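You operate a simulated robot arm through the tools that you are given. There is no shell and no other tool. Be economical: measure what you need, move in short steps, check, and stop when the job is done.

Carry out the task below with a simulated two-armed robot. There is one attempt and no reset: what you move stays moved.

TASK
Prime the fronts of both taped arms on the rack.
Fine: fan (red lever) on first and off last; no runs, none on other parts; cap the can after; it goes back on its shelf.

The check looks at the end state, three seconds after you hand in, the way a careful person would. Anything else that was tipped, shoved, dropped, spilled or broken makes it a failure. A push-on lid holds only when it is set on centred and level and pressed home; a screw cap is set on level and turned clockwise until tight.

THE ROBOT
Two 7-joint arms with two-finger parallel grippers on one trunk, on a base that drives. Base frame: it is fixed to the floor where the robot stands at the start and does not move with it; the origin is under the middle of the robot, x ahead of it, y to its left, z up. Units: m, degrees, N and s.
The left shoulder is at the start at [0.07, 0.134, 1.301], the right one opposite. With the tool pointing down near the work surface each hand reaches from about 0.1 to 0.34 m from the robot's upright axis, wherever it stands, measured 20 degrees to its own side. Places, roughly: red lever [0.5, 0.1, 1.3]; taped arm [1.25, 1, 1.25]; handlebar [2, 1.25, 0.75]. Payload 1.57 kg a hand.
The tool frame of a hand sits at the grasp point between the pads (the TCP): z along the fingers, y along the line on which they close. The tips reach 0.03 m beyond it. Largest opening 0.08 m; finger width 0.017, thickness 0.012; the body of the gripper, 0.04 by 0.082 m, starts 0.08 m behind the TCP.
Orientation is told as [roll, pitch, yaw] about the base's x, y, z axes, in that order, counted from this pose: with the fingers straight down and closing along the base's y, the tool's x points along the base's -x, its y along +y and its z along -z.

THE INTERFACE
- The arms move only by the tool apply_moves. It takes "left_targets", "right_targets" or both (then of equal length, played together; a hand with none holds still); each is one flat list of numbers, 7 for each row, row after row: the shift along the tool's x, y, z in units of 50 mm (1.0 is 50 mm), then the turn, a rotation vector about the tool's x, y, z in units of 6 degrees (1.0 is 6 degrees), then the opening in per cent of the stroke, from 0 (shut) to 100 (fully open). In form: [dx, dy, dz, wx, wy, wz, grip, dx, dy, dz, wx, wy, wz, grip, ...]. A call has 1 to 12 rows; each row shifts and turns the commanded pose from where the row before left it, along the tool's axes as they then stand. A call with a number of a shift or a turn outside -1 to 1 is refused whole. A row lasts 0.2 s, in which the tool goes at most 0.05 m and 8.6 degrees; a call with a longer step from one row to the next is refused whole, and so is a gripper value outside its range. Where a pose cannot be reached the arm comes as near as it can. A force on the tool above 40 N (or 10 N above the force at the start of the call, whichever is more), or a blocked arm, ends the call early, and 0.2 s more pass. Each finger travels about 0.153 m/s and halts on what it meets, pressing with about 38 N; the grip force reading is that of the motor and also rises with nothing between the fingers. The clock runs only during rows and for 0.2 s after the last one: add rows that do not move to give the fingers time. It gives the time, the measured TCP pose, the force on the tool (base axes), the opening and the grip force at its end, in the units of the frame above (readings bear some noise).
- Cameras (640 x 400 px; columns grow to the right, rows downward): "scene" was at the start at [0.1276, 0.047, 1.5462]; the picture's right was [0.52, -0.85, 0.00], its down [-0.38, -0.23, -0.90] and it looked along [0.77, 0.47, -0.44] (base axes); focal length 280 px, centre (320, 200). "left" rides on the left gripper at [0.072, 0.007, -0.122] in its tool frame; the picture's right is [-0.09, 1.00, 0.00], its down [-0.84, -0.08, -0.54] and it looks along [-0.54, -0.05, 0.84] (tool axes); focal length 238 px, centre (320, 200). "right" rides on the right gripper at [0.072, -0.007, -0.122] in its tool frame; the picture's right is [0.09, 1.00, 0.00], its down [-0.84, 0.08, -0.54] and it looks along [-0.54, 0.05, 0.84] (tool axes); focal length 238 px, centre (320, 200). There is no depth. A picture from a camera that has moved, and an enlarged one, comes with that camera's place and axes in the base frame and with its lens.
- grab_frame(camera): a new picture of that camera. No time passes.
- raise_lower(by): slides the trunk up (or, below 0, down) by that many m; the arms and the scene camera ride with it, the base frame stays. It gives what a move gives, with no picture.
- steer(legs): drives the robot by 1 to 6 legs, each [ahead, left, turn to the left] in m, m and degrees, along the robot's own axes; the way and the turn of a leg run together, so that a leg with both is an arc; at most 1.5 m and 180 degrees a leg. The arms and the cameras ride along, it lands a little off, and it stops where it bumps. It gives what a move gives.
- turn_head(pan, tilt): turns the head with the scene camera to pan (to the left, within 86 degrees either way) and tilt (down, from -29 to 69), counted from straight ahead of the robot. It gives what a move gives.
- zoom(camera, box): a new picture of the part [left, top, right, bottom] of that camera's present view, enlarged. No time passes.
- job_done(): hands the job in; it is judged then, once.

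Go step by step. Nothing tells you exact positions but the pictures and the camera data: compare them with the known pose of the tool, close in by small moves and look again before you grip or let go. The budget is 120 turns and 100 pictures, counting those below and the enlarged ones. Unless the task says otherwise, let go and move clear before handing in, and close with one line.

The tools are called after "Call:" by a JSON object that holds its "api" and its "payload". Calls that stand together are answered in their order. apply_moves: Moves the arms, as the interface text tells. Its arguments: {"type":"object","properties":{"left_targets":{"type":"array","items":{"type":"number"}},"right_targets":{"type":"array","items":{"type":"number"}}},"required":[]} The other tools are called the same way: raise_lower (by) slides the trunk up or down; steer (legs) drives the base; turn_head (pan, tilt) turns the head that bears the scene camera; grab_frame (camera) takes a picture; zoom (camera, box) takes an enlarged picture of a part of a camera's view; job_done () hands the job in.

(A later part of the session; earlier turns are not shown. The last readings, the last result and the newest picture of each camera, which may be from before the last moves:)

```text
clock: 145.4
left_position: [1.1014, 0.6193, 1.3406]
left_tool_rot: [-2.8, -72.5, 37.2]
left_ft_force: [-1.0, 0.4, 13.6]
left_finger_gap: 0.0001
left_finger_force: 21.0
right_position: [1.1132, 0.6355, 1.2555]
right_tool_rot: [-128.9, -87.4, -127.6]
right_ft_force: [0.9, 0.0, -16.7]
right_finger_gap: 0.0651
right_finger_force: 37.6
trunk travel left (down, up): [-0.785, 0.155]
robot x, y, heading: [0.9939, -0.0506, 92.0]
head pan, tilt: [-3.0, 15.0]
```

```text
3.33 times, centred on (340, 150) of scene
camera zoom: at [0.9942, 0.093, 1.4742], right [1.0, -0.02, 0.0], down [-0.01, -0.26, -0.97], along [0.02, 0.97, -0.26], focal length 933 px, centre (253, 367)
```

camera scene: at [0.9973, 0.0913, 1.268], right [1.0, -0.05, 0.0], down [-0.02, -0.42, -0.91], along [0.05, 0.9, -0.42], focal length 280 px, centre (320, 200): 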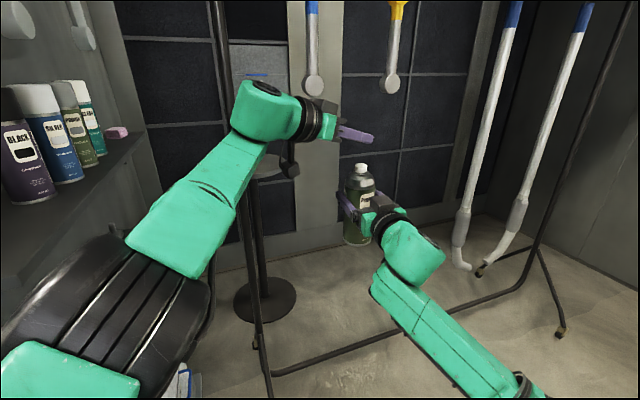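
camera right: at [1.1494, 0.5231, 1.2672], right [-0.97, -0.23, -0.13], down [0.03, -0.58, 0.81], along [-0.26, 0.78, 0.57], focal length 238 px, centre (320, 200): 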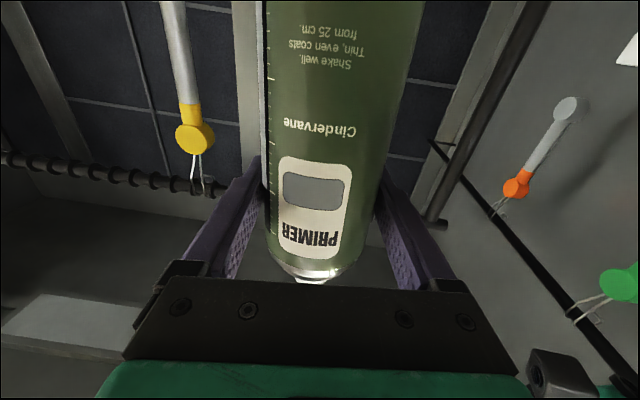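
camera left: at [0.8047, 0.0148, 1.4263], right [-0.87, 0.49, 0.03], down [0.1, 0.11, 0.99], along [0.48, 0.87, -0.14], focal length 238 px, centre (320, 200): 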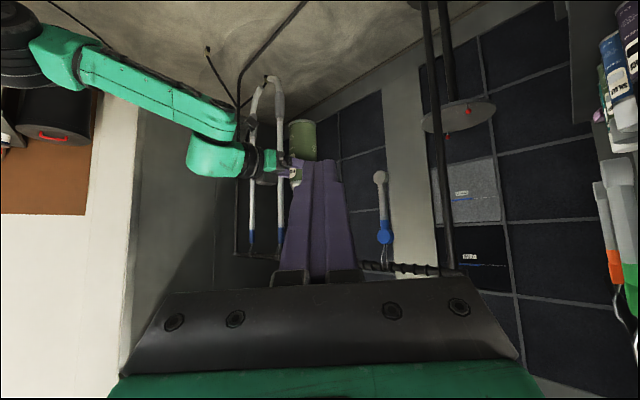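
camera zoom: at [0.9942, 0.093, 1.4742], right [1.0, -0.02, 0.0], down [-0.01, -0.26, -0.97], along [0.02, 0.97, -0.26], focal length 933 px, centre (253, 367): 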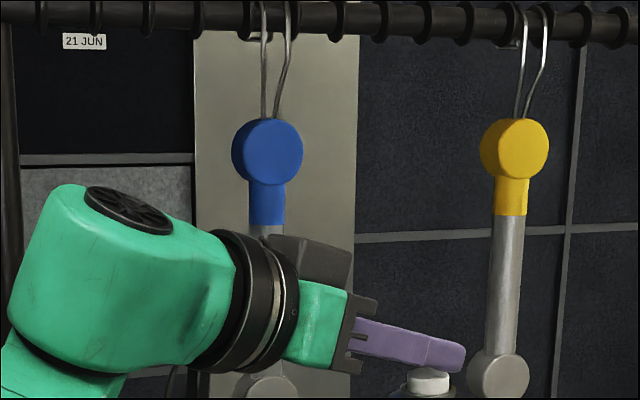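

Time passed while the nozzle was pressed, so I'll release now, then lower and inspect.

Call:
{"api": "apply_moves", "payload": {"right_targets": [0.7, 0, 0, 0, 0, 0, 50]}}

Call:
{"api": "raise_lower", "payload": {"by": -0.19}}

Call:
{"api": "turn_head", "payload": {"pan": 0, "tilt": 0}}

Call:
{"api": "zoom", "payload": {"camera": "scene", "box": [310, 140, 390, 240]}}

```text
clock: 145.8
left_position: [1.1015, 0.6195, 1.3376]
left_tool_rot: [-3.0, -72.2, 37.4]
left_ft_force: [0.4, -0.1, -0.2]
left_finger_gap: 0.0
left_finger_force: 21.3
right_position: [1.1124, 0.6358, 1.2232]
right_tool_rot: [-135.1, -87.1, -121.6]
right_ft_force: [-1.0, 0.2, -3.4]
right_finger_gap: 0.0651
right_finger_force: 38.2
trunk travel left (down, up): [-0.785, 0.155]
robot x, y, heading: [0.9999, -0.0502, 91.7]
head pan, tilt: [-3.0, 15.0]
```

```text
clock: 147.9
left_position: [1.1023, 0.6187, 1.1496]
left_tool_rot: [-2.9, -72.4, 37.2]
left_ft_force: [-0.2, -0.1, 1.0]
left_finger_gap: 0.0002
left_finger_force: 21.5
right_position: [1.1126, 0.6375, 1.0322]
right_tool_rot: [-131.6, -87.5, -125.1]
right_ft_force: [0.7, 0.6, -3.7]
right_finger_gap: 0.0649
right_finger_force: 38.3
trunk travel left (down, up): [-0.595, 0.345]
robot x, y, heading: [0.9951, -0.0527, 91.4]
head pan, tilt: [-3.0, 15.0]
```

```text
clock: 148.6
left_position: [1.1013, 0.6205, 1.1502]
left_tool_rot: [-2.9, -72.4, 37.3]
left_ft_force: [1.0, -0.2, -0.4]
left_finger_gap: 0.0001
left_finger_force: 21.5
right_position: [1.1126, 0.6363, 1.0326]
right_tool_rot: [-131.4, -87.4, -125.3]
right_ft_force: [0.5, -0.7, -3.2]
right_finger_gap: 0.0649
right_finger_force: 38.1
trunk travel left (down, up): [-0.595, 0.345]
robot x, y, heading: [0.9947, -0.0515, 91.8]
head pan, tilt: [0.0, 0.0]
```

```text
4.00 times, centred on (350, 190) of scene
camera zoom: at [0.9894, 0.0894, 1.3082], right [1.0, 0.03, 0.0], down [0.0, 0.0, -1.0], along [-0.03, 1.0, 0.0], focal length 1119 px, centre (200, 240)
```

zoom: 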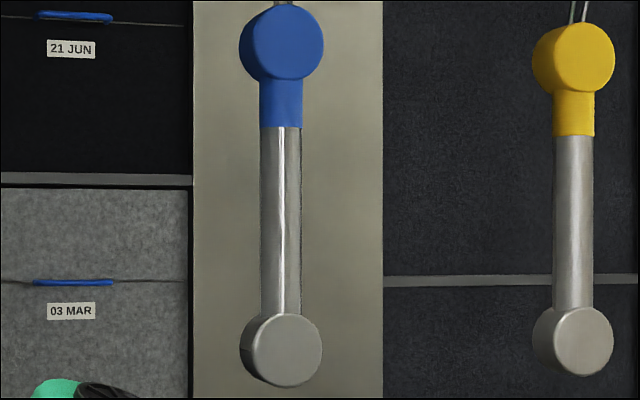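

The shaft now has a continuous wet film. I'll check the disc and shaft bottom up close.

Call:
{"api": "zoom", "payload": {"camera": "scene", "box": [330, 170, 400, 240]}}

```text
5.71 times, centred on (365, 205) of scene
camera zoom: at [0.9894, 0.0894, 1.3082], right [1.0, 0.03, 0.0], down [0.0, 0.0, -1.0], along [-0.03, 1.0, 0.0], focal length 1599 px, centre (63, 171)
```

zoom: 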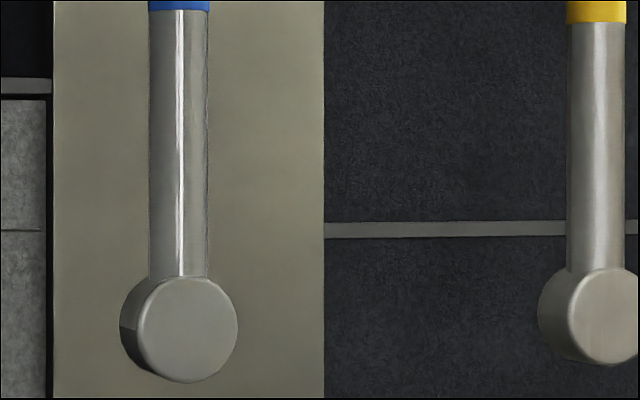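

The blue arm's front is evenly covered with no runs. Now I'll shift the base to line up identically on the yellow arm.

Call:
{"api": "steer", "payload": {"legs": [[0.074, -0.232, 0]]}}

```text
clock: 150.4
left_position: [1.3301, 0.7002, 1.1506]
left_tool_rot: [-2.9, -72.4, 37.2]
left_ft_force: [0.3, -0.1, 0.1]
left_finger_gap: 0.0
left_finger_force: 21.3
right_position: [1.3405, 0.7164, 1.0318]
right_tool_rot: [-131.5, -87.4, -125.1]
right_ft_force: [-0.5, 0.3, -3.3]
right_finger_gap: 0.0652
right_finger_force: 38.6
trunk travel left (down, up): [-0.595, 0.345]
robot x, y, heading: [1.2268, 0.0308, 91.8]
head pan, tilt: [0.0, 0.0]
```

Alignment is good. I'll do a burst at the upper height (press, hold, release), then at the lower height, and inspect after.

Call:
{"api": "raise_lower", "payload": {"by": 0.19}}

Call:
{"api": "apply_moves", "payload": {"right_targets": [-0.45, 0, 0, 0, 0, 0, 50, -0.24, 0, 0, 0, 0, 0, 50, 0, 0, 0, 0, 0, 0, 50, 0, 0, 0, 0, 0, 0, 50, 0, 0, 0, 0, 0, 0, 50, 0, 0, 0, 0, 0, 0, 50, 0.7, 0, 0, 0, 0, 0, 50]}}

Call:
{"api": "raise_lower", "payload": {"by": -0.13}}

Call:
{"api": "apply_moves", "payload": {"right_targets": [-0.45, 0, 0, 0, 0, 0, 50, -0.24, 0, 0, 0, 0, 0, 50, 0, 0, 0, 0, 0, 0, 50, 0, 0, 0, 0, 0, 0, 50, 0, 0, 0, 0, 0, 0, 50, 0, 0, 0, 0, 0, 0, 50, 0.7, 0, 0, 0, 0, 0, 50]}}

Call:
{"api": "raise_lower", "payload": {"by": -0.06}}

Call:
{"api": "zoom", "payload": {"camera": "scene", "box": [310, 150, 380, 240]}}

```text
clock: 152.5
left_position: [1.3289, 0.7022, 1.3399]
left_tool_rot: [-2.9, -72.4, 37.2]
left_ft_force: [0.9, -0.2, -0.1]
left_finger_gap: 0.0
left_finger_force: 21.1
right_position: [1.3409, 0.7183, 1.2204]
right_tool_rot: [-131.1, -87.4, -125.6]
right_ft_force: [1.1, -0.1, -3.9]
right_finger_gap: 0.0649
right_finger_force: 37.8
trunk travel left (down, up): [-0.785, 0.155]
robot x, y, heading: [1.2236, 0.0281, 92.1]
head pan, tilt: [0.0, 0.0]
```

```text
clock: 154.1
left_position: [1.3296, 0.7018, 1.3369]
left_tool_rot: [-3.0, -72.3, 37.4]
left_ft_force: [0.0, -0.5, -0.2]
left_finger_gap: 0.0
left_finger_force: 21.0
right_position: [1.3398, 0.7173, 1.2227]
right_tool_rot: [-134.4, -87.2, -122.4]
right_ft_force: [-0.4, 0.4, -2.8]
right_finger_gap: 0.065
right_finger_force: 37.6
trunk travel left (down, up): [-0.785, 0.155]
robot x, y, heading: [1.2245, 0.0333, 91.7]
head pan, tilt: [0.0, 0.0]
```

```text
clock: 155.7
left_position: [1.33, 0.7004, 1.2103]
left_tool_rot: [-2.9, -72.4, 37.2]
left_ft_force: [0.1, -0.3, 0.2]
left_finger_gap: 0.0
left_finger_force: 21.2
right_position: [1.3391, 0.7174, 1.0917]
right_tool_rot: [-131.6, -87.4, -125.0]
right_ft_force: [0.3, 0.0, -2.9]
right_finger_gap: 0.0648
right_finger_force: 37.9
trunk travel left (down, up): [-0.655, 0.285]
robot x, y, heading: [1.2237, 0.0307, 91.8]
head pan, tilt: [0.0, 0.0]
```

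```text
clock: 157.3
left_position: [1.3298, 0.7006, 1.2081]
left_tool_rot: [-3.0, -72.2, 37.4]
left_ft_force: [0.5, -0.3, 0.3]
left_finger_gap: 0.0
left_finger_force: 21.5
right_position: [1.3407, 0.718, 1.092]
right_tool_rot: [-134.7, -87.2, -121.9]
right_ft_force: [-0.2, -0.1, -2.9]
right_finger_gap: 0.0651
right_finger_force: 38.4
trunk travel left (down, up): [-0.655, 0.285]
robot x, y, heading: [1.2244, 0.0303, 91.9]
head pan, tilt: [0.0, 0.0]
```

```text
clock: 158.3
left_position: [1.3307, 0.7008, 1.1503]
left_tool_rot: [-2.8, -72.4, 37.2]
left_ft_force: [-0.6, 0.8, -0.2]
left_finger_gap: 0.0001
left_finger_force: 21.3
right_position: [1.3402, 0.7179, 1.0317]
right_tool_rot: [-131.6, -87.4, -125.0]
right_ft_force: [-0.3, -0.3, -3.7]
right_finger_gap: 0.065
right_finger_force: 37.6
trunk travel left (down, up): [-0.595, 0.345]
robot x, y, heading: [1.2263, 0.0249, 91.8]
head pan, tilt: [0.0, 0.0]
```

```text
4.44 times, centred on (345, 195) of scene
camera zoom: at [1.2176, 0.1704, 1.3083], right [1.0, 0.03, 0.0], down [0.0, 0.0, -1.0], along [-0.03, 1.0, 0.0], focal length 1244 px, centre (209, 222)
```

zoom: 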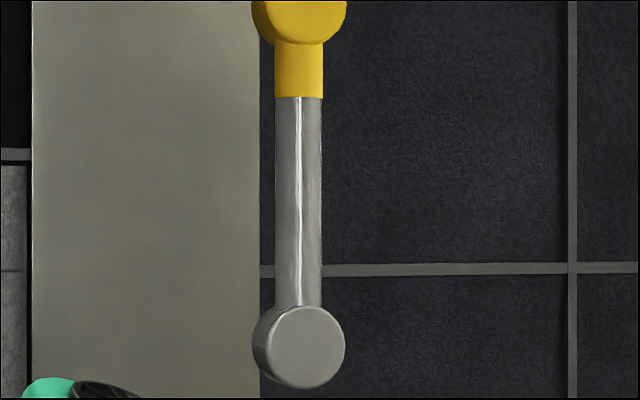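

Call:
{"api": "zoom", "payload": {"camera": "scene", "box": [345, 195, 390, 240]}}

```text
8.89 times, centred on (368, 218) of scene
camera zoom: at [1.2176, 0.1704, 1.3083], right [1.0, 0.03, 0.0], down [0.0, 0.0, -1.0], along [-0.03, 1.0, 0.0], focal length 2488 px, centre (-102, 44)
```

zoom: 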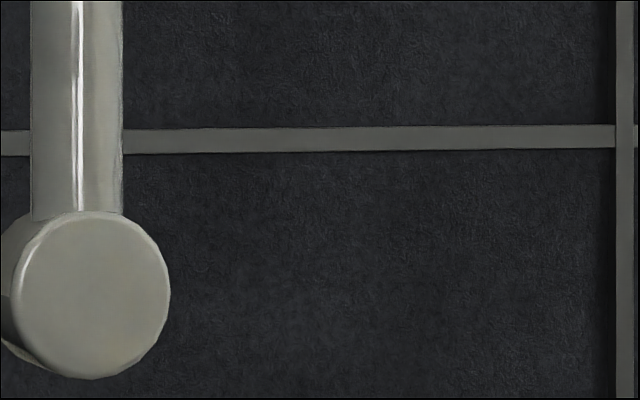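

Both arm fronts are evenly coated with no runs. Next I'll free the left hand, back off from the rack, bring the trunk back up and swing the left arm out toward tucking.

Call:
{"api": "apply_moves", "payload": {"left_targets": [-0.76, 0, -0.25, 0, 0, 0, 0, 0.29, 0, -0.9, 0, 0, 0, 0, 0.29, 0, -0.9, 0, 0, 0, 0, 0.29, 0, -0.9, 0, 0, 0, 0]}}

Call:
{"api": "steer", "payload": {"legs": [[-0.3, 0, 0]]}}

Call:
{"api": "raise_lower", "payload": {"by": 0.28}}

Call:
{"api": "apply_moves", "payload": {"left_targets": [0.21, 0.48, -0.39, -0.94, 0, -0.32, 0, 0.19, 0.53, -0.34, -0.94, 0, -0.32, 0, 0.18, 0.56, -0.29, -0.94, 0, -0.32, 0, 0.16, 0.59, -0.23, -0.94, 0, -0.32, 0, 0.14, 0.62, -0.17, -0.94, 0, -0.32, 0, 0.11, 0.64, -0.11, -0.94, 0, -0.32, 0, 0.09, 0.65, -0.04, -0.94, 0, -0.32, 0, 0.07, 0.65, 0.02, -0.94, 0, -0.32, 0, 0, 0.65, 0, -0.94, 0, -0.32, 0]}}

```text
clock: 159.3
left_position: [1.1698, 0.6544, 1.1932]
left_tool_rot: [-7.4, -73.4, 42.9]
left_ft_force: [-0.5, -0.1, -0.8]
left_finger_gap: 0.0
left_finger_force: 21.0
left hand out of reach, approached as far as the arm can: row 1, 2, 3, 4
right_position: [1.3388, 0.7176, 1.0312]
right_tool_rot: [-130.2, -87.5, -126.4]
right_ft_force: [-0.7, -1.3, -2.3]
right_finger_gap: 0.0649
right_finger_force: 37.9
trunk travel left (down, up): [-0.595, 0.345]
robot x, y, heading: [1.2253, 0.0301, 91.8]
head pan, tilt: [0.0, 0.0]
```

```text
clock: 161.3
left_position: [1.1839, 0.3562, 1.1966]
left_tool_rot: [-6.5, -73.7, 41.7]
left_ft_force: [-0.2, 0.2, -0.8]
left_finger_gap: 0.0002
left_finger_force: 21.6
right_position: [1.3501, 0.4228, 1.0306]
right_tool_rot: [-131.1, -87.4, -125.6]
right_ft_force: [0.3, -0.4, -3.4]
right_finger_gap: 0.0651
right_finger_force: 37.9
trunk travel left (down, up): [-0.595, 0.345]
robot x, y, heading: [1.2336, -0.2668, 91.9]
head pan, tilt: [0.0, 0.0]
```

```text
clock: 164.2
left_position: [1.1807, 0.3562, 1.4793]
left_tool_rot: [-7.2, -73.9, 42.6]
left_ft_force: [0.5, 0.3, 0.1]
left_finger_gap: 0.0
left_finger_force: 21.2
right_position: [1.3514, 0.4225, 1.3099]
right_tool_rot: [-131.0, -87.4, -125.5]
right_ft_force: [-0.3, 0.9, -2.9]
right_finger_gap: 0.0648
right_finger_force: 38.1
trunk travel left (down, up): [-0.875, 0.065]
robot x, y, heading: [1.2331, -0.2635, 91.7]
head pan, tilt: [0.0, 0.0]
```

```text
clock: 166.2
left_position: [0.8967, 0.4159, 1.4328]
left_tool_rot: [-9.8, -70.9, 98.5]
left_ft_force: [-0.7, 0.2, 0.2]
left_finger_gap: 0.0
left_finger_force: 21.2
right_position: [1.347, 0.4223, 1.3101]
right_tool_rot: [-129.7, -87.4, -127.0]
right_ft_force: [0.7, -0.9, -2.8]
right_finger_gap: 0.065
right_finger_force: 37.6
trunk travel left (down, up): [-0.875, 0.065]
robot x, y, heading: [1.2334, -0.2696, 92.0]
head pan, tilt: [0.0, 0.0]
```

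Call:
{"api": "apply_moves", "payload": {"left_targets": [0.53, 0.1, -0.45, 0, 1, 0, 0, 0.57, 0.1, -0.4, 0, 1, 0, 0, 0.61, 0.1, -0.33, 0, 1, 0, 0, 0.64, 0.1, -0.27, 0, 1, 0, 0, 0.67, 0.1, -0.2, 0, 1, 0, 0, 0.68, 0.1, -0.13, 0, 1, 0, 0, 0.69, 0.1, -0.06, 0, 1, 0, 0, 0.69, 0.1, 0.02, 0, 1, 0, 0, 0.69, 0.1, 0.09, 0, 1, 0, 0, 0.68, 0.1, 0.16, 0, 1, 0, 0, 0.66, 0.1, 0.23, 0, 1, 0, 0, 0.63, 0.1, 0.3, 0, 0.83, 0, 0]}}

Call:
{"api": "apply_moves", "payload": {"left_targets": [0, 0, 0.9, 0, 0, 0, 0, 0, 0, 0.9, 0, 0, 0, 0, 0, 0, 0.9, 0, 0, 0, 0, 0, 0, 0.9, 0, 0, 0, 0, 0, 0, 0.9, 0, 0, 0, 0, 0, 0, 0.9, 0, 0, 0, 0, 0, 0, 0.9, 0, 0, 0, 0, 0, 0, 0.9, 0, 0, 0, 0, 0.2, 0, 0.9, 0, 0, 0, 0, 0.2, 0, 0.9, 0, 0, 0, 0, 0.2, 0, 0.9, 0, 0, 0, 0, 0.2, 0, 0.9, 0, 0, 0, 0]}}

Call:
{"api": "apply_moves", "payload": {"left_targets": [0.8, -0.2, 0, 0, 0, 0, 0, 0.8, -0.2, 0, 0, 0, 0, 0, 0.8, -0.2, 0, 0, 0, 0, 0, 0.8, -0.2, 0, 0, 0, 0, 0, 0.8, -0.2, 0, 0, 0, 0, 0], "right_targets": [0, 0, 0.9, 0, 0, 0, 50, 0, 0, 0, 1, 0, 0, 50, 0, 0, 0, 1, 0, 0, 50, 0, 0, 0, 0, 0, 0, 50, 0, 0, 0, 0, 0, 0, 50]}}

```text
clock: 168.8
left_position: [0.8446, 0.0551, 1.2168]
left_tool_rot: [-4.1, -0.9, 89.8]
left_ft_force: [0.0, -0.1, -0.1]
left_finger_gap: 0.0
left_finger_force: 21.6
right_position: [1.3496, 0.4212, 1.311]
right_tool_rot: [-131.0, -87.4, -125.6]
right_ft_force: [0.3, 0.0, -3.4]
right_finger_gap: 0.065
right_finger_force: 38.2
trunk travel left (down, up): [-0.875, 0.065]
robot x, y, heading: [1.2307, -0.2685, 92.0]
head pan, tilt: [0.0, 0.0]
```

```text
clock: 171.3
left_position: [0.8741, 0.0202, 0.6765]
left_tool_rot: [-3.2, -0.3, 89.2]
left_ft_force: [-0.7, 0.5, -0.3]
left_finger_gap: 0.0001
left_finger_force: 21.4
right_position: [1.3494, 0.421, 1.3121]
right_tool_rot: [-130.4, -87.4, -126.1]
right_ft_force: [0.0, -0.1, -3.3]
right_finger_gap: 0.065
right_finger_force: 37.9
trunk travel left (down, up): [-0.875, 0.065]
robot x, y, heading: [1.2339, -0.2646, 91.7]
head pan, tilt: [0.0, 0.0]
```

```text
clock: 172.6
left_position: [0.9146, -0.1755, 0.6785]
left_tool_rot: [-3.7, 0.0, 89.0]
left_ft_force: [0.4, -0.1, -0.5]
left_finger_gap: 0.0
left_finger_force: 21.6
left hand out of reach, approached as far as the arm can: row 5
right_position: [1.3389, 0.4646, 1.3127]
right_tool_rot: [-142.9, -87.4, -125.6]
right_ft_force: [0.6, 0.1, -2.8]
right_finger_gap: 0.0652
right_finger_force: 38.8
trunk travel left (down, up): [-0.875, 0.065]
robot x, y, heading: [1.2346, -0.2661, 91.9]
head pan, tilt: [0.0, 0.0]
```

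The left arm is tucked and the right hand is back in its original grasp configuration. I'll upright the can, turn to heading 139.6 and line up with the shelf spot.

Call:
{"api": "apply_moves", "payload": {"right_targets": [0, 0, 0, 0, 0.34, 0.26, 50, 0, 0, 0, 0, 0, 0, 50]}}

Call:
{"api": "steer", "payload": {"legs": [[0, 0, 47.7]]}}

Call:
{"api": "turn_head", "payload": {"pan": -5, "tilt": 40}}

```text
clock: 173.2
left_position: [0.9137, -0.1738, 0.6775]
left_tool_rot: [-3.6, -0.1, 89.2]
left_ft_force: [0.2, -0.1, -0.6]
left_finger_gap: 0.0
left_finger_force: 21.2
right_position: [1.3388, 0.4658, 1.3124]
right_tool_rot: [162.5, -90.1, -71.1]
right_ft_force: [0.1, -0.3, -2.5]
right_finger_gap: 0.0648
right_finger_force: 38.3
trunk travel left (down, up): [-0.875, 0.065]
robot x, y, heading: [1.2329, -0.2651, 91.8]
head pan, tilt: [0.0, 0.0]
```

```text
clock: 175.7
left_position: [0.9481, -0.441, 0.6779]
left_tool_rot: [-3.6, 0.0, 136.8]
left_ft_force: [0.2, 0.4, 0.4]
left_finger_gap: 0.0
left_finger_force: 20.9
right_position: [0.7633, 0.3056, 1.3133]
right_tool_rot: [153.3, -90.0, -14.2]
right_ft_force: [-0.5, -0.1, -2.9]
right_finger_gap: 0.0648
right_finger_force: 38.3
trunk travel left (down, up): [-0.875, 0.065]
robot x, y, heading: [1.2315, -0.2697, 139.6]
head pan, tilt: [0.0, 0.0]
```

```text
clock: 176.8
left_position: [0.948, -0.44, 0.6784]
left_tool_rot: [-3.6, 0.0, 136.8]
left_ft_force: [-0.5, -0.1, 0.0]
left_finger_gap: 0.0002
left_finger_force: 21.2
right_position: [0.7636, 0.3056, 1.3125]
right_tool_rot: [169.8, -90.0, -30.7]
right_ft_force: [0.1, 0.1, -3.4]
right_finger_gap: 0.0652
right_finger_force: 37.9
trunk travel left (down, up): [-0.875, 0.065]
robot x, y, heading: [1.2307, -0.2664, 139.8]
head pan, tilt: [-5.0, 40.0]
```

Call:
{"api": "steer", "payload": {"legs": [[0.338, 0.003, 0]]}}

Call:
{"api": "zoom", "payload": {"camera": "scene", "box": [250, 60, 450, 230]}}

```text
clock: 179.0
left_position: [0.6928, -0.2272, 0.6783]
left_tool_rot: [-3.6, 0.0, 136.9]
left_ft_force: [0.4, 0.3, -0.1]
left_finger_gap: 0.0
left_finger_force: 21.3
right_position: [0.5078, 0.5188, 1.3126]
right_tool_rot: [178.5, -89.9, -39.4]
right_ft_force: [0.6, 0.1, -2.4]
right_finger_gap: 0.0649
right_finger_force: 37.8
trunk travel left (down, up): [-0.875, 0.065]
robot x, y, heading: [0.9748, -0.0496, 139.6]
head pan, tilt: [-5.0, 40.0]
```

```text
2.35 times, centred on (350, 145) of scene
camera zoom: at [0.8779, 0.0398, 1.5248], right [0.71, 0.7, 0.0], down [0.45, -0.46, -0.77], along [-0.54, 0.55, -0.64], focal length 658 px, centre (249, 329)
```

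zoom: 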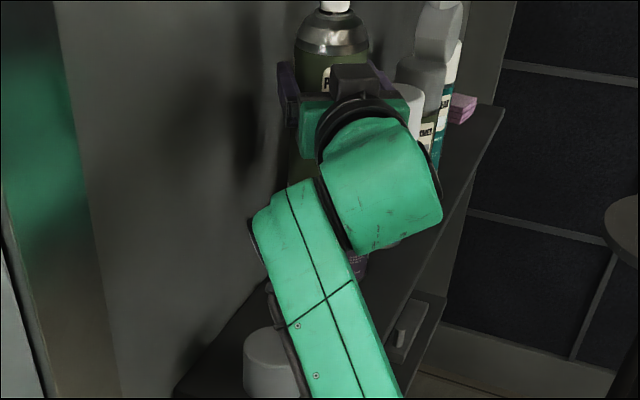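

The can hovers above its spot. I'll lower it with the trunk, keeping the arm posture, to just above the shelf.

Call:
{"api": "raise_lower", "payload": {"by": -0.153}}

Call:
{"api": "apply_moves", "payload": {"right_targets": [0.06, 0, 0, 0, 0, 0, 50, 0.06, 0, 0, 0, 0, 0, 50]}}

```text
clock: 180.8
left_position: [0.6923, -0.2256, 0.5254]
left_tool_rot: [-3.6, 0.1, 136.9]
left_ft_force: [-0.6, -0.3, 0.6]
left_finger_gap: 0.0001
left_finger_force: 21.5
right_position: [0.5051, 0.5185, 1.1595]
right_tool_rot: [175.8, -90.0, -36.6]
right_ft_force: [-0.2, 0.2, -3.7]
right_finger_gap: 0.065
right_finger_force: 38.3
trunk travel left (down, up): [-0.722, 0.218]
robot x, y, heading: [0.9787, -0.0536, 139.8]
head pan, tilt: [-5.0, 40.0]
```

```text
clock: 181.4
left_position: [0.6929, -0.2278, 0.5254]
left_tool_rot: [-3.6, 0.0, 136.9]
left_ft_force: [0.9, -0.7, -0.7]
left_finger_gap: 0.0002
left_finger_force: 21.8
right_position: [0.5053, 0.5187, 1.1529]
right_tool_rot: [-167.0, -90.0, -53.8]
right_ft_force: [-0.1, 0.0, -2.9]
right_finger_gap: 0.0651
right_finger_force: 38.0
trunk travel left (down, up): [-0.722, 0.218]
robot x, y, heading: [0.9756, -0.053, 139.9]
head pan, tilt: [-5.0, 40.0]
```

Call:
{"api": "apply_moves", "payload": {"right_targets": [0.04, 0, 0, 0, 0, 0, 50, 0.04, 0, 0, 0, 0, 0, 50]}}

```text
clock: 182.0
left_position: [0.6917, -0.2254, 0.5259]
left_tool_rot: [-3.6, 0.1, 136.9]
left_ft_force: [-0.4, 0.3, 0.1]
left_finger_gap: 0.0
left_finger_force: 21.2
right_position: [0.5051, 0.5181, 1.1501]
right_tool_rot: [-129.5, -89.9, -91.3]
right_ft_force: [0.2, 0.0, -2.3]
right_finger_gap: 0.0648
right_finger_force: 38.4
trunk travel left (down, up): [-0.722, 0.218]
robot x, y, heading: [0.9763, -0.0547, 139.7]
head pan, tilt: [-5.0, 40.0]
```

Call:
{"api": "apply_moves", "payload": {"right_targets": [0.04, 0, 0, 0, 0, 0, 50, 0.04, 0, 0, 0, 0, 0, 50]}}

```text
clock: 182.6
left_position: [0.6928, -0.226, 0.5243]
left_tool_rot: [-3.6, 0.1, 136.8]
left_ft_force: [0.1, -0.1, -0.3]
left_finger_gap: 0.0
left_finger_force: 21.7
right_position: [0.5081, 0.5182, 1.1484]
right_tool_rot: [-176.5, -89.5, -44.2]
right_ft_force: [-1.5, 2.8, 6.7]
right_finger_gap: 0.0652
right_finger_force: 38.4
trunk travel left (down, up): [-0.722, 0.218]
robot x, y, heading: [0.9777, -0.0539, 139.8]
head pan, tilt: [-5.0, 40.0]
```

The can is resting on the shelf. I'll open, back straight out, lift and pitch the fingers 42° down for the cap.

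Call:
{"api": "apply_moves", "payload": {"right_targets": [0, 0, 0, 0, 0, 0, 75, 0, 0, 0, 0, 0, 0, 90, 0, 0, 0, 0, 0, 0, 100, 0, 0, 0, 0, 0, 0, 100, -0.1, 0, -0.8, 0, 0, 0, 100, -0.1, 0, -0.9, 0, 0, 0, 100, -0.1, 0, -0.9, 0, 0, 0, 100, 0, 0, -0.9, 0, 0, 0, 100]}}

Call:
{"api": "raise_lower", "payload": {"by": 0.1}}

Call:
{"api": "apply_moves", "payload": {"right_targets": [0, 0, 0, 0, 1, 0, 100, 0, 0, 0, 0, 1, 0, 100, 0, 0, 0, 0, 1, 0, 100, 0, 0, 0, 0, 1, 0, 100, 0, 0, 0, 0, 1, 0, 100, 0, 0, 0, 0, 1, 0, 100, 0, 0, 0, 0, 1, 0, 100, 0, 0, 0, 0, 0, 0, 100]}}

Call:
{"api": "grab_frame", "payload": {"camera": "scene"}}

```text
clock: 184.4
left_position: [0.6936, -0.2268, 0.5262]
left_tool_rot: [-3.6, -0.1, 137.0]
left_ft_force: [0.3, 0.1, -0.7]
left_finger_gap: 0.0
left_finger_force: 20.9
right_position: [0.65, 0.407, 1.2173]
right_tool_rot: [-169.8, -83.0, -52.2]
right_ft_force: [1.0, -0.6, 0.1]
right_finger_gap: 0.0799
right_finger_force: 0.0
trunk travel left (down, up): [-0.722, 0.218]
robot x, y, heading: [0.9756, -0.0507, 139.6]
head pan, tilt: [-5.0, 40.0]
```

```text
clock: 185.7
left_position: [0.6925, -0.2264, 0.6244]
left_tool_rot: [-3.6, 0.0, 136.9]
left_ft_force: [1.0, -0.2, -0.2]
left_finger_gap: 0.0
left_finger_force: 21.1
right_position: [0.6468, 0.4094, 1.3089]
right_tool_rot: [-165.8, -83.7, -56.3]
right_ft_force: [1.1, -0.6, -0.5]
right_finger_gap: 0.08
right_finger_force: 0.0
trunk travel left (down, up): [-0.822, 0.118]
robot x, y, heading: [0.9784, -0.0515, 139.7]
head pan, tilt: [-5.0, 40.0]
```

```text
clock: 187.5
left_position: [0.6931, -0.2264, 0.6258]
left_tool_rot: [-3.6, 0.0, 136.8]
left_ft_force: [-0.1, -1.0, -0.1]
left_finger_gap: 0.0
left_finger_force: 21.6
right_position: [0.6402, 0.4056, 1.2612]
right_tool_rot: [0.0, -48.0, 139.0]
right_ft_force: [0.2, -0.3, -0.1]
right_finger_gap: 0.0797
right_finger_force: 0.2
trunk travel left (down, up): [-0.822, 0.118]
robot x, y, heading: [0.9757, -0.0499, 139.9]
head pan, tilt: [-5.0, 40.0]
```

```text
7 pictures are left
camera scene: at [0.877, 0.0403, 1.4717], right [0.71, 0.7, 0.0], down [0.45, -0.46, -0.77], along [-0.54, 0.54, -0.64], focal length 280 px, centre (320, 200)
```

scene: 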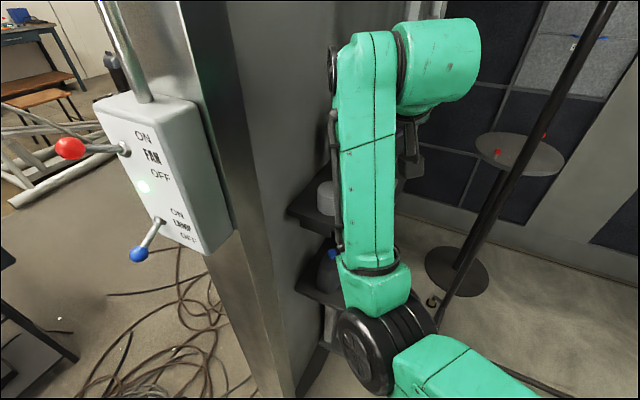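

The forearm blocks the head's view, so I'll shift left over the cap's line and use the wrist camera.

Call:
{"api": "apply_moves", "payload": {"right_targets": [0, 0.5, 0, 0, 0, 0, 100, 0, 0.5, 0, 0, 0, 0, 100, 0, 0, 0, 0, 0, 0, 100]}}

Call:
{"api": "grab_frame", "payload": {"camera": "right"}}

```text
clock: 188.3
left_position: [0.6932, -0.2263, 0.6251]
left_tool_rot: [-3.4, 0.1, 136.9]
left_ft_force: [0.5, 0.7, -0.1]
left_finger_gap: 0.0001
left_finger_force: 21.0
right_position: [0.6085, 0.3696, 1.2606]
right_tool_rot: [-0.3, -48.3, 139.0]
right_ft_force: [-0.5, 0.5, -0.1]
right_finger_gap: 0.0801
right_finger_force: 0.0
trunk travel left (down, up): [-0.822, 0.118]
robot x, y, heading: [0.9791, -0.0499, 139.9]
head pan, tilt: [-5.0, 40.0]
```

```text
6 pictures are left
camera right: at [0.7171, 0.2829, 1.2877], right [-0.61, -0.79, -0.07], down [-0.17, 0.04, 0.98], along [-0.77, 0.61, -0.16], focal length 238 px, centre (320, 200)
```

right: 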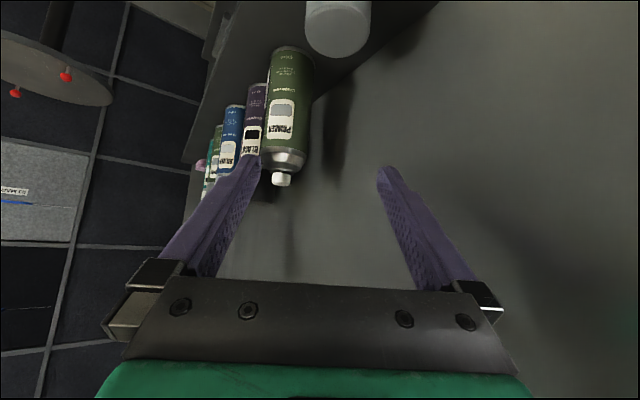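

The can stands upright at about (0.505, 0.52) and the cap is at about (0.548, 0.412). I'll move the hand over the cap.

Call:
{"api": "apply_moves", "payload": {"right_targets": [0.12, 0.047, 0.768, 0, 0, 0, 100, 0.12, 0.047, 0.768, 0, 0, 0, 100, 0.12, 0.047, 0.768, 0, 0, 0, 100, 0, 0, 0, 0, 0, 0, 100]}}

Call:
{"api": "grab_frame", "payload": {"camera": "right"}}

```text
clock: 189.3
left_position: [0.6937, -0.2255, 0.6254]
left_tool_rot: [-3.7, 0.0, 136.9]
left_ft_force: [0.3, -0.4, 0.2]
left_finger_gap: 0.0002
left_finger_force: 21.8
right_position: [0.5449, 0.4079, 1.1692]
right_tool_rot: [-0.1, -48.0, 139.3]
right_ft_force: [0.0, -0.4, 0.1]
right_finger_gap: 0.08
right_finger_force: 0.2
trunk travel left (down, up): [-0.822, 0.118]
robot x, y, heading: [0.9767, -0.0558, 139.7]
head pan, tilt: [-5.0, 40.0]
```

```text
5 pictures are left
camera right: at [0.6551, 0.3219, 1.1956], right [-0.6, -0.79, -0.07], down [-0.17, 0.04, 0.98], along [-0.78, 0.61, -0.16], focal length 238 px, centre (320, 200)
```

right: 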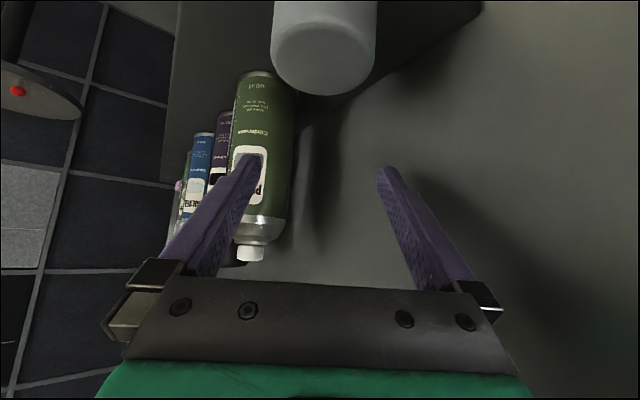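

The cap centre reads (0.5487, 0.411), so it needs 5 mm to the right. I'll descend straddling it.

Call:
{"api": "apply_moves", "payload": {"right_targets": [0.4, -0.05, 0.36, 0, 0, 0, 100, 0.4, -0.05, 0.36, 0, 0, 0, 100, 0.4, 0, 0.36, 0, 0, 0, 100, 0, 0, 0, 0, 0, 0, 100]}}

```text
clock: 190.3
left_position: [0.6923, -0.2266, 0.6243]
left_tool_rot: [-3.7, 0.0, 136.9]
left_ft_force: [-0.7, 0.3, -0.1]
left_finger_gap: 0.0
left_finger_force: 21.8
right_position: [0.5505, 0.4244, 1.1022]
right_tool_rot: [-1.3, -49.9, 139.1]
right_ft_force: [-8.0, 1.6, 13.7]
right_finger_gap: 0.0801
right_finger_force: 0.1
trunk travel left (down, up): [-0.822, 0.118]
robot x, y, heading: [0.9795, -0.0552, 139.6]
head pan, tilt: [-5.0, 40.0]
```

There's contact, and the hand is about 11 mm right of the cap, so a finger is resting on its rim. I'll lift 3 cm and re-read.

Call:
{"api": "apply_moves", "payload": {"right_targets": [-0.45, 0, -0.4, 0, 0, 0, 100, 0, 0, 0, 0, 0, 0, 100]}}

```text
clock: 190.9
left_position: [0.6936, -0.2268, 0.6245]
left_tool_rot: [-3.6, 0.0, 136.9]
left_ft_force: [0.0, 0.1, -0.1]
left_finger_gap: 0.0
left_finger_force: 21.3
right_position: [0.5544, 0.4219, 1.1156]
right_tool_rot: [-2.0, -47.9, 139.9]
right_ft_force: [0.6, 0.0, -0.2]
right_finger_gap: 0.0796
right_finger_force: 0.0
trunk travel left (down, up): [-0.822, 0.118]
robot x, y, heading: [0.9764, -0.0473, 139.6]
head pan, tilt: [-5.0, 40.0]
```

Call:
{"api": "grab_frame", "payload": {"camera": "right"}}

```text
4 pictures are left
camera right: at [0.6627, 0.3346, 1.1431], right [-0.62, -0.78, -0.09], down [-0.19, 0.03, 0.98], along [-0.77, 0.62, -0.16], focal length 238 px, centre (320, 200)
```

right: 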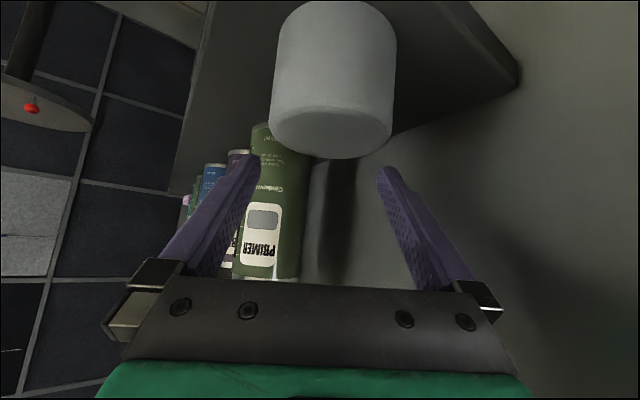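

The cap stands upright but was nudged; relative to the hand it is 13 mm back and 3 mm left. I'll correct that and descend partway.

Call:
{"api": "apply_moves", "payload": {"right_targets": [0.18, 0.06, -0.2, 0, 0, 0, 100, 0.15, 0, 0.13, 0, 0, 0, 100, 0, 0, 0, 0, 0, 0, 100]}}

```text
clock: 191.7
left_position: [0.6923, -0.227, 0.6242]
left_tool_rot: [-3.6, -0.1, 136.9]
left_ft_force: [-0.7, 0.0, -0.1]
left_finger_gap: 0.0001
left_finger_force: 21.7
right_position: [0.5677, 0.4247, 1.119]
right_tool_rot: [-3.1, -49.4, 139.4]
right_ft_force: [-0.4, -0.7, 0.3]
right_finger_gap: 0.0801
right_finger_force: 0.1
trunk travel left (down, up): [-0.822, 0.118]
robot x, y, heading: [0.9789, -0.0486, 139.9]
head pan, tilt: [-5.0, 40.0]
```

The arm isn't following downward and reports no hand force, so the forearm is likely against the shelf edge. I'll raise the trunk, back the base 10 cm and reach out further instead.

Call:
{"api": "raise_lower", "payload": {"by": 0.11}}

Call:
{"api": "steer", "payload": {"legs": [[-0.1, 0, 0]]}}

Call:
{"api": "apply_moves", "payload": {"right_targets": [-0.44, 0, 0.49, 0, 0, 0, 100, -0.44, 0, 0.49, 0, 0, 0, 100, -0.3, 0, 0.33, 0, 0, 0, 100, 0, 0, 0, 0, 0, 0, 100]}}

```text
clock: 193.1
left_position: [0.6912, -0.2262, 0.7345]
left_tool_rot: [-3.6, -0.1, 136.9]
left_ft_force: [0.1, -0.2, -0.8]
left_finger_gap: 0.0
left_finger_force: 21.1
right_position: [0.5682, 0.4255, 1.2222]
right_tool_rot: [-3.8, -48.8, 140.0]
right_ft_force: [-0.1, -0.1, 0.8]
right_finger_gap: 0.0799
right_finger_force: 0.1
trunk travel left (down, up): [-0.932, 0.008]
robot x, y, heading: [0.9755, -0.0528, 139.9]
head pan, tilt: [-5.0, 40.0]
```

```text
clock: 194.3
left_position: [0.7671, -0.2896, 0.7341]
left_tool_rot: [-3.6, 0.1, 136.9]
left_ft_force: [-0.4, 0.7, -0.3]
left_finger_gap: 0.0003
left_finger_force: 21.3
right_position: [0.6429, 0.3619, 1.2185]
right_tool_rot: [-4.2, -48.5, 140.2]
right_ft_force: [-0.3, 0.0, -1.1]
right_finger_gap: 0.0799
right_finger_force: 0.1
trunk travel left (down, up): [-0.932, 0.008]
robot x, y, heading: [1.0578, -0.1174, 139.4]
head pan, tilt: [-5.0, 40.0]
```

```text
clock: 195.3
left_position: [0.7685, -0.2902, 0.735]
left_tool_rot: [-3.6, -0.1, 136.9]
left_ft_force: [0.4, -0.9, -0.4]
left_finger_gap: 0.0001
left_finger_force: 21.7
right_position: [0.5814, 0.4205, 1.2222]
right_tool_rot: [-4.1, -48.8, 140.2]
right_ft_force: [0.0, 0.4, -0.4]
right_finger_gap: 0.0798
right_finger_force: 0.1
trunk travel left (down, up): [-0.932, 0.008]
robot x, y, heading: [1.0522, -0.1199, 139.7]
head pan, tilt: [-5.0, 40.0]
```

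Call:
{"api": "apply_moves", "payload": {"right_targets": [-0.09, 0.38, 0.1, -0.68, 0, 0, 100, 0.5, 0, 0.44, 0, 0, 0, 100, 0.5, 0, 0.44, 0, 0, 0, 100, 0.4, 0, 0.35, 0, 0, 0, 100, 0, 0, 0, 0, 0, 0, 100]}}

```text
clock: 196.5
left_position: [0.7686, -0.2913, 0.7358]
left_tool_rot: [-3.6, 0.0, 136.9]
left_ft_force: [0.1, -0.1, 0.0]
left_finger_gap: 0.0001
left_finger_force: 21.2
right_position: [0.5638, 0.4106, 1.1267]
right_tool_rot: [-0.2, -48.7, 140.3]
right_ft_force: [0.9, -0.5, 1.0]
right_finger_gap: 0.0802
right_finger_force: 0.1
trunk travel left (down, up): [-0.932, 0.008]
robot x, y, heading: [1.0544, -0.118, 139.2]
head pan, tilt: [-5.0, 40.0]
```

The arm follows precisely now. I'll take one check picture before descending.

Call:
{"api": "grab_frame", "payload": {"camera": "right"}}

```text
3 pictures are left
camera right: at [0.6751, 0.3272, 1.1517], right [-0.59, -0.8, -0.07], down [-0.16, 0.03, 0.99], along [-0.79, 0.59, -0.15], focal length 238 px, centre (320, 200)
```

right: 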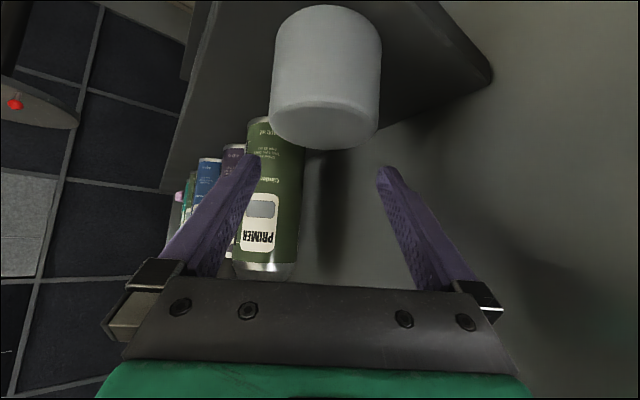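

It's aligned within a couple of mm. I'll descend and then close gently.

Call:
{"api": "apply_moves", "payload": {"right_targets": [0.44, -0.015, 0.333, 0, 0, 0, 100, 0.44, -0.015, 0.333, 0, 0, 0, 100, 0, 0, 0, 0, 0, 0, 100]}}

```text
clock: 197.3
left_position: [0.7678, -0.2914, 0.735]
left_tool_rot: [-3.6, -0.1, 136.9]
left_ft_force: [0.7, -0.3, 0.2]
left_finger_gap: 0.0
left_finger_force: 21.0
right_position: [0.5674, 0.4095, 1.0718]
right_tool_rot: [-0.1, -48.6, 140.3]
right_ft_force: [0.3, 0.6, -0.1]
right_finger_gap: 0.0799
right_finger_force: 0.1
trunk travel left (down, up): [-0.932, 0.008]
robot x, y, heading: [1.0512, -0.1183, 139.6]
head pan, tilt: [-5.0, 40.0]
```

Call:
{"api": "apply_moves", "payload": {"right_targets": [0, 0, 0, 0, 0, 0, 92, 0, 0, 0, 0, 0, 0, 85, 0, 0, 0, 0, 0, 0, 78, 0, 0, 0, 0, 0, 0, 65, 0, 0, 0, 0, 0, 0, 50, 0, 0, 0, 0, 0, 0, 50, -0.4, 0, -0.36, 0, 0, 0, 50, -0.6, 0, -0.53, 0, 0, 0, 50, -0.6, 0, -0.53, 0, 0, 0, 50, -0.6, 0, -0.53, 0, 0, 0, 50, -0.6, 0, -0.53, 0, 0, 0, 50, 0, 0, 0, 0, 0, 0, 50]}}

```text
clock: 199.9
left_position: [0.7679, -0.2913, 0.7343]
left_tool_rot: [-3.6, 0.0, 136.9]
left_ft_force: [-0.7, -0.1, 0.1]
left_finger_gap: 0.0002
left_finger_force: 21.5
right_position: [0.5674, 0.4083, 1.2588]
right_tool_rot: [-0.1, -48.8, 140.3]
right_ft_force: [0.1, -0.3, 0.1]
right_finger_gap: 0.0639
right_finger_force: 38.7
trunk travel left (down, up): [-0.932, 0.008]
robot x, y, heading: [1.0516, -0.1173, 139.5]
head pan, tilt: [-5.0, 40.0]
```

The cap is held (gap 0.064). I'll swing the hand aside to the right so the head camera can re-measure the can's position.

Call:
{"api": "apply_moves", "payload": {"right_targets": [0, -0.8, 0, 0, 0, 0, 50, 0, -0.8, 0, 0, 0, 0, 50, 0, -0.8, 0, 0, 0, 0, 50, 0, -0.4, 0, 0, 0, 0, 50, 0, 0, 0, 0, 0, 0, 50]}}

Call:
{"api": "zoom", "payload": {"camera": "scene", "box": [270, 70, 430, 190]}}

```text
clock: 201.1
left_position: [0.768, -0.2902, 0.7354]
left_tool_rot: [-3.6, 0.0, 136.8]
left_ft_force: [0.8, 0.3, 0.4]
left_finger_gap: 0.0
left_finger_force: 21.5
right_position: [0.6587, 0.5169, 1.2613]
right_tool_rot: [-0.1, -48.6, 140.2]
right_ft_force: [0.0, 0.1, 0.1]
right_finger_gap: 0.0639
right_finger_force: 38.4
trunk travel left (down, up): [-0.932, 0.008]
robot x, y, heading: [1.0528, -0.1123, 139.6]
head pan, tilt: [-5.0, 40.0]
```

```text
3.33 times, centred on (350, 130) of scene
camera zoom: at [0.9526, -0.0243, 1.5817], right [0.71, 0.7, 0.0], down [0.45, -0.46, -0.77], along [-0.54, 0.55, -0.64], focal length 933 px, centre (220, 433)
```

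zoom: 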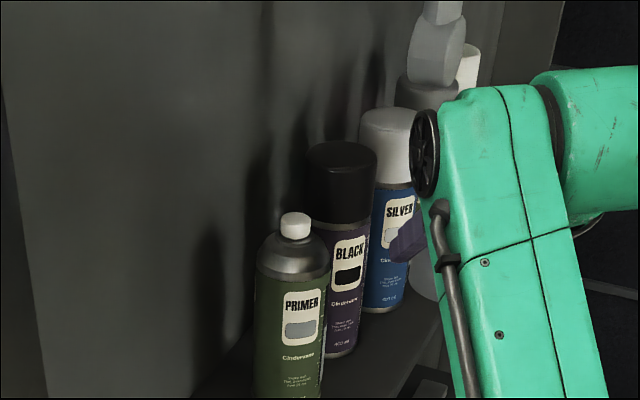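

Combining the measurements, the can axis is at about (0.507, 0.518). I'll lift the cap, shift back left onto the can's line, then bring the base forward so it hovers above the nozzle.

Call:
{"api": "apply_moves", "payload": {"right_targets": [-0.6, 0, -0.53, 0, 0, 0, 50, 0, 0.65, 0, 0, 0, 0, 50, 0, 0.65, 0, 0, 0, 0, 50, 0, 0.65, 0, 0, 0, 0, 50, 0, 0, 0, 0, 0, 0, 50]}}

Call:
{"api": "steer", "payload": {"legs": [[0.116, 0, 0]]}}

```text
clock: 202.3
left_position: [0.7684, -0.2902, 0.7349]
left_tool_rot: [-3.7, -0.1, 136.9]
left_ft_force: [-0.8, 0.6, 0.4]
left_finger_gap: 0.0
left_finger_force: 21.2
right_position: [0.5957, 0.4408, 1.2986]
right_tool_rot: [-0.1, -48.7, 140.1]
right_ft_force: [-0.2, 0.1, 0.2]
right_finger_gap: 0.0636
right_finger_force: 38.5
trunk travel left (down, up): [-0.932, 0.008]
robot x, y, heading: [1.0479, -0.1167, 139.5]
head pan, tilt: [-5.0, 40.0]
```

```text
clock: 203.5
left_position: [0.6797, -0.2158, 0.7341]
left_tool_rot: [-3.6, -0.2, 136.9]
left_ft_force: [0.1, 0.3, 0.5]
left_finger_gap: 0.0
left_finger_force: 21.4
right_position: [0.511, 0.5151, 1.3012]
right_tool_rot: [-0.1, -48.9, 140.1]
right_ft_force: [1.0, 0.4, 1.4]
right_finger_gap: 0.0635
right_finger_force: 38.0
trunk travel left (down, up): [-0.932, 0.008]
robot x, y, heading: [0.9613, -0.0394, 139.7]
head pan, tilt: [-5.0, 40.0]
```

I'll use one wrist picture to check the nozzle against the held cap.

Call:
{"api": "zoom", "payload": {"camera": "right", "box": [220, 0, 420, 125]}}

```text
3.20 times, centred on (320, 62) of right
camera zoom: at [0.6215, 0.4314, 1.3266], right [-0.59, -0.8, -0.07], down [-0.16, 0.03, 0.99], along [-0.79, 0.59, -0.15], focal length 763 px, centre (320, 640)
```

zoom: 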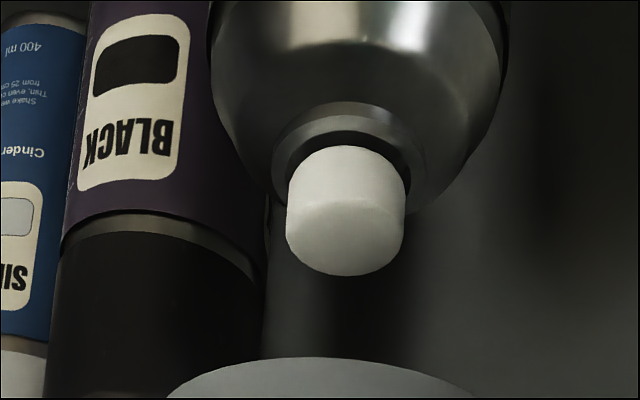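

The nozzle is 8 mm ahead of the cap centre and laterally aligned. I'll shift forward and lower the cap over it.

Call:
{"api": "apply_moves", "payload": {"right_targets": [-0.1, 0, 0.113, 0, 0, 0, 50, 0, 0, 0, 0, 0, 0, 50, 0.3, 0, 0.263, 0, 0, 0, 50, 0.3, 0, 0.263, 0, 0, 0, 50, 0.24, 0, 0.21, 0, 0, 0, 50, 0, 0, 0, 0, 0, 0, 50]}}

```text
clock: 204.9
left_position: [0.6787, -0.2144, 0.7355]
left_tool_rot: [-3.6, 0.0, 136.9]
left_ft_force: [0.2, 0.3, 0.2]
left_finger_gap: 0.0
left_finger_force: 21.2
right_position: [0.5008, 0.5221, 1.2431]
right_tool_rot: [-0.1, -48.8, 140.2]
right_ft_force: [0.4, 0.3, -0.8]
right_finger_gap: 0.0635
right_finger_force: 38.1
trunk travel left (down, up): [-0.932, 0.008]
robot x, y, heading: [0.9655, -0.042, 139.5]
head pan, tilt: [-5.0, 40.0]
```

Call:
{"api": "apply_moves", "payload": {"right_targets": [0.06, 0, 0.053, 0, 0, 0, 50, 0.06, 0, 0.053, 0, 0, 0, 50, 0, 0, 0, 0, 0, 0, 50]}}

```text
clock: 205.7
left_position: [0.6799, -0.215, 0.7345]
left_tool_rot: [-3.5, 0.0, 136.8]
left_ft_force: [-0.5, 0.2, 0.2]
left_finger_gap: 0.0001
left_finger_force: 21.4
right_position: [0.5015, 0.5221, 1.236]
right_tool_rot: [-0.1, -48.7, 140.2]
right_ft_force: [-0.1, 0.0, 0.2]
right_finger_gap: 0.0632
right_finger_force: 37.5
trunk travel left (down, up): [-0.932, 0.008]
robot x, y, heading: [0.9647, -0.0395, 139.6]
head pan, tilt: [-5.0, 40.0]
```

Call:
{"api": "apply_moves", "payload": {"right_targets": [0.045, 0, 0.04, 0, 0, 0, 50, 0.045, 0, 0.04, 0, 0, 0, 50]}}

```text
clock: 206.3
left_position: [0.6799, -0.2148, 0.7344]
left_tool_rot: [-3.6, 0.0, 136.8]
left_ft_force: [-1.0, -0.4, 0.6]
left_finger_gap: 0.0002
left_finger_force: 21.7
right_position: [0.5016, 0.5231, 1.2292]
right_tool_rot: [0.0, -48.9, 140.2]
right_ft_force: [-0.4, 0.4, 0.2]
right_finger_gap: 0.0637
right_finger_force: 37.7
trunk travel left (down, up): [-0.932, 0.008]
robot x, y, heading: [0.9659, -0.0375, 139.8]
head pan, tilt: [-5.0, 40.0]
```

Call:
{"api": "apply_moves", "payload": {"right_targets": [0.045, 0, 0.04, 0, 0, 0, 50, 0.045, 0, 0.04, 0, 0, 0, 50]}}

```text
clock: 206.9
left_position: [0.6796, -0.2152, 0.7348]
left_tool_rot: [-3.6, 0.0, 136.8]
left_ft_force: [0.2, 0.1, 0.5]
left_finger_gap: 0.0
left_finger_force: 21.1
right_position: [0.5025, 0.5216, 1.224]
right_tool_rot: [-0.1, -48.7, 140.3]
right_ft_force: [-0.4, -0.9, -0.2]
right_finger_gap: 0.0635
right_finger_force: 38.1
trunk travel left (down, up): [-0.932, 0.008]
robot x, y, heading: [0.9613, -0.0441, 139.6]
head pan, tilt: [-5.0, 40.0]
```

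Call:
{"api": "apply_moves", "payload": {"right_targets": [0.045, 0, 0.04, 0, 0, 0, 50, 0.045, 0, 0.04, 0, 0, 0, 50, 0.045, 0, 0.04, 0, 0, 0, 50]}}

```text
clock: 207.7
left_position: [0.6797, -0.216, 0.7362]
left_tool_rot: [-3.5, -0.1, 136.7]
left_ft_force: [0.5, 0.1, -1.2]
left_finger_gap: 0.0
left_finger_force: 20.8
right_position: [0.5033, 0.5215, 1.2184]
right_tool_rot: [0.0, -49.1, 140.2]
right_ft_force: [-0.4, 1.0, 9.1]
right_finger_gap: 0.0631
right_finger_force: 38.1
trunk travel left (down, up): [-0.932, 0.008]
robot x, y, heading: [0.964, -0.0397, 139.5]
head pan, tilt: [-5.0, 40.0]
```

Contact at 9 N with the cap bottom at the can's shoulder. I'll press home in small steps.

Call:
{"api": "apply_moves", "payload": {"right_targets": [0.06, 0, 0.053, 0, 0, 0, 50, 0.06, 0, 0.053, 0, 0, 0, 50, 0.06, 0, 0.053, 0, 0, 0, 50]}}

```text
clock: 208.5
left_position: [0.6805, -0.2152, 0.7349]
left_tool_rot: [-3.6, -0.1, 136.8]
left_ft_force: [0.3, 0.2, -0.3]
left_finger_gap: 0.0
left_finger_force: 21.3
right_position: [0.5015, 0.5233, 1.2177]
right_tool_rot: [-0.2, -50.5, 140.2]
right_ft_force: [7.2, -4.0, 15.9]
right_finger_gap: 0.0638
right_finger_force: 37.4
trunk travel left (down, up): [-0.932, 0.008]
robot x, y, heading: [0.9662, -0.0428, 139.6]
head pan, tilt: [-5.0, 40.0]
stopped in row 3 (right hand): the force on the tool passed its limit (the readings are from after the stop); the commanded pose is now the measured one
```

It seats against more than 40 N. I'll release, lift clear, close the fingers and press the cap's top centre once more to be sure.

Call:
{"api": "apply_moves", "payload": {"right_targets": [0, 0, 0, 0, 0, 0, 70, 0, 0, 0, 0, 0, 0, 85, 0, 0, 0, 0, 0, 0, 100, 0, 0, 0, 0, 0, 0, 100, -0.3, 0, -0.26, 0, 0, 0, 100, -0.45, 0, -0.4, 0, 0, 0, 100, -0.45, 0, -0.4, 0, 0, 0, 100, 0, 0, 0, 0, 0, 0, 0, 0.3, 0, -0.33, 0, 0, 0, 0, 0, 0, 0, 0, 0, 0, 0, 0, 0, 0, 0, 0, 0, 0]}}

```text
clock: 210.9
left_position: [0.6795, -0.2139, 0.7354]
left_tool_rot: [-3.7, 0.0, 136.7]
left_ft_force: [-0.1, 0.7, -0.2]
left_finger_gap: 0.0001
left_finger_force: 20.9
right_position: [0.5181, 0.5077, 1.2913]
right_tool_rot: [-0.3, -49.8, 140.2]
right_ft_force: [0.0, 0.3, 0.0]
right_finger_gap: 0.0
right_finger_force: 21.1
trunk travel left (down, up): [-0.932, 0.008]
robot x, y, heading: [0.9649, -0.0381, 139.7]
head pan, tilt: [-5.0, 40.0]
```

Call:
{"api": "apply_moves", "payload": {"right_targets": [0.45, 0, 0.385, 0, 0, 0, 0, 0.08, 0, 0.07, 0, 0, 0, 0, 0.06, 0, 0.052, 0, 0, 0, 0, 0.06, 0, 0.052, 0, 0, 0, 0, 0.06, 0, 0.052, 0, 0, 0, 0, 0.06, 0, 0.052, 0, 0, 0, 0]}}

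```text
clock: 212.0
left_position: [0.6797, -0.2155, 0.7343]
left_tool_rot: [-3.6, -0.1, 136.8]
left_ft_force: [-0.2, 0.3, 0.8]
left_finger_gap: 0.0
left_finger_force: 21.3
right_position: [0.5173, 0.509, 1.2625]
right_tool_rot: [-0.3, -52.2, 140.4]
right_ft_force: [1.9, -2.2, 17.3]
right_finger_gap: 0.0003
right_finger_force: 21.4
trunk travel left (down, up): [-0.932, 0.008]
robot x, y, heading: [0.9646, -0.0422, 139.4]
head pan, tilt: [-5.0, 40.0]
stopped in row 5 (right hand): the force on the tool passed its limit (the readings are from after the stop); the commanded pose is now the measured one
```

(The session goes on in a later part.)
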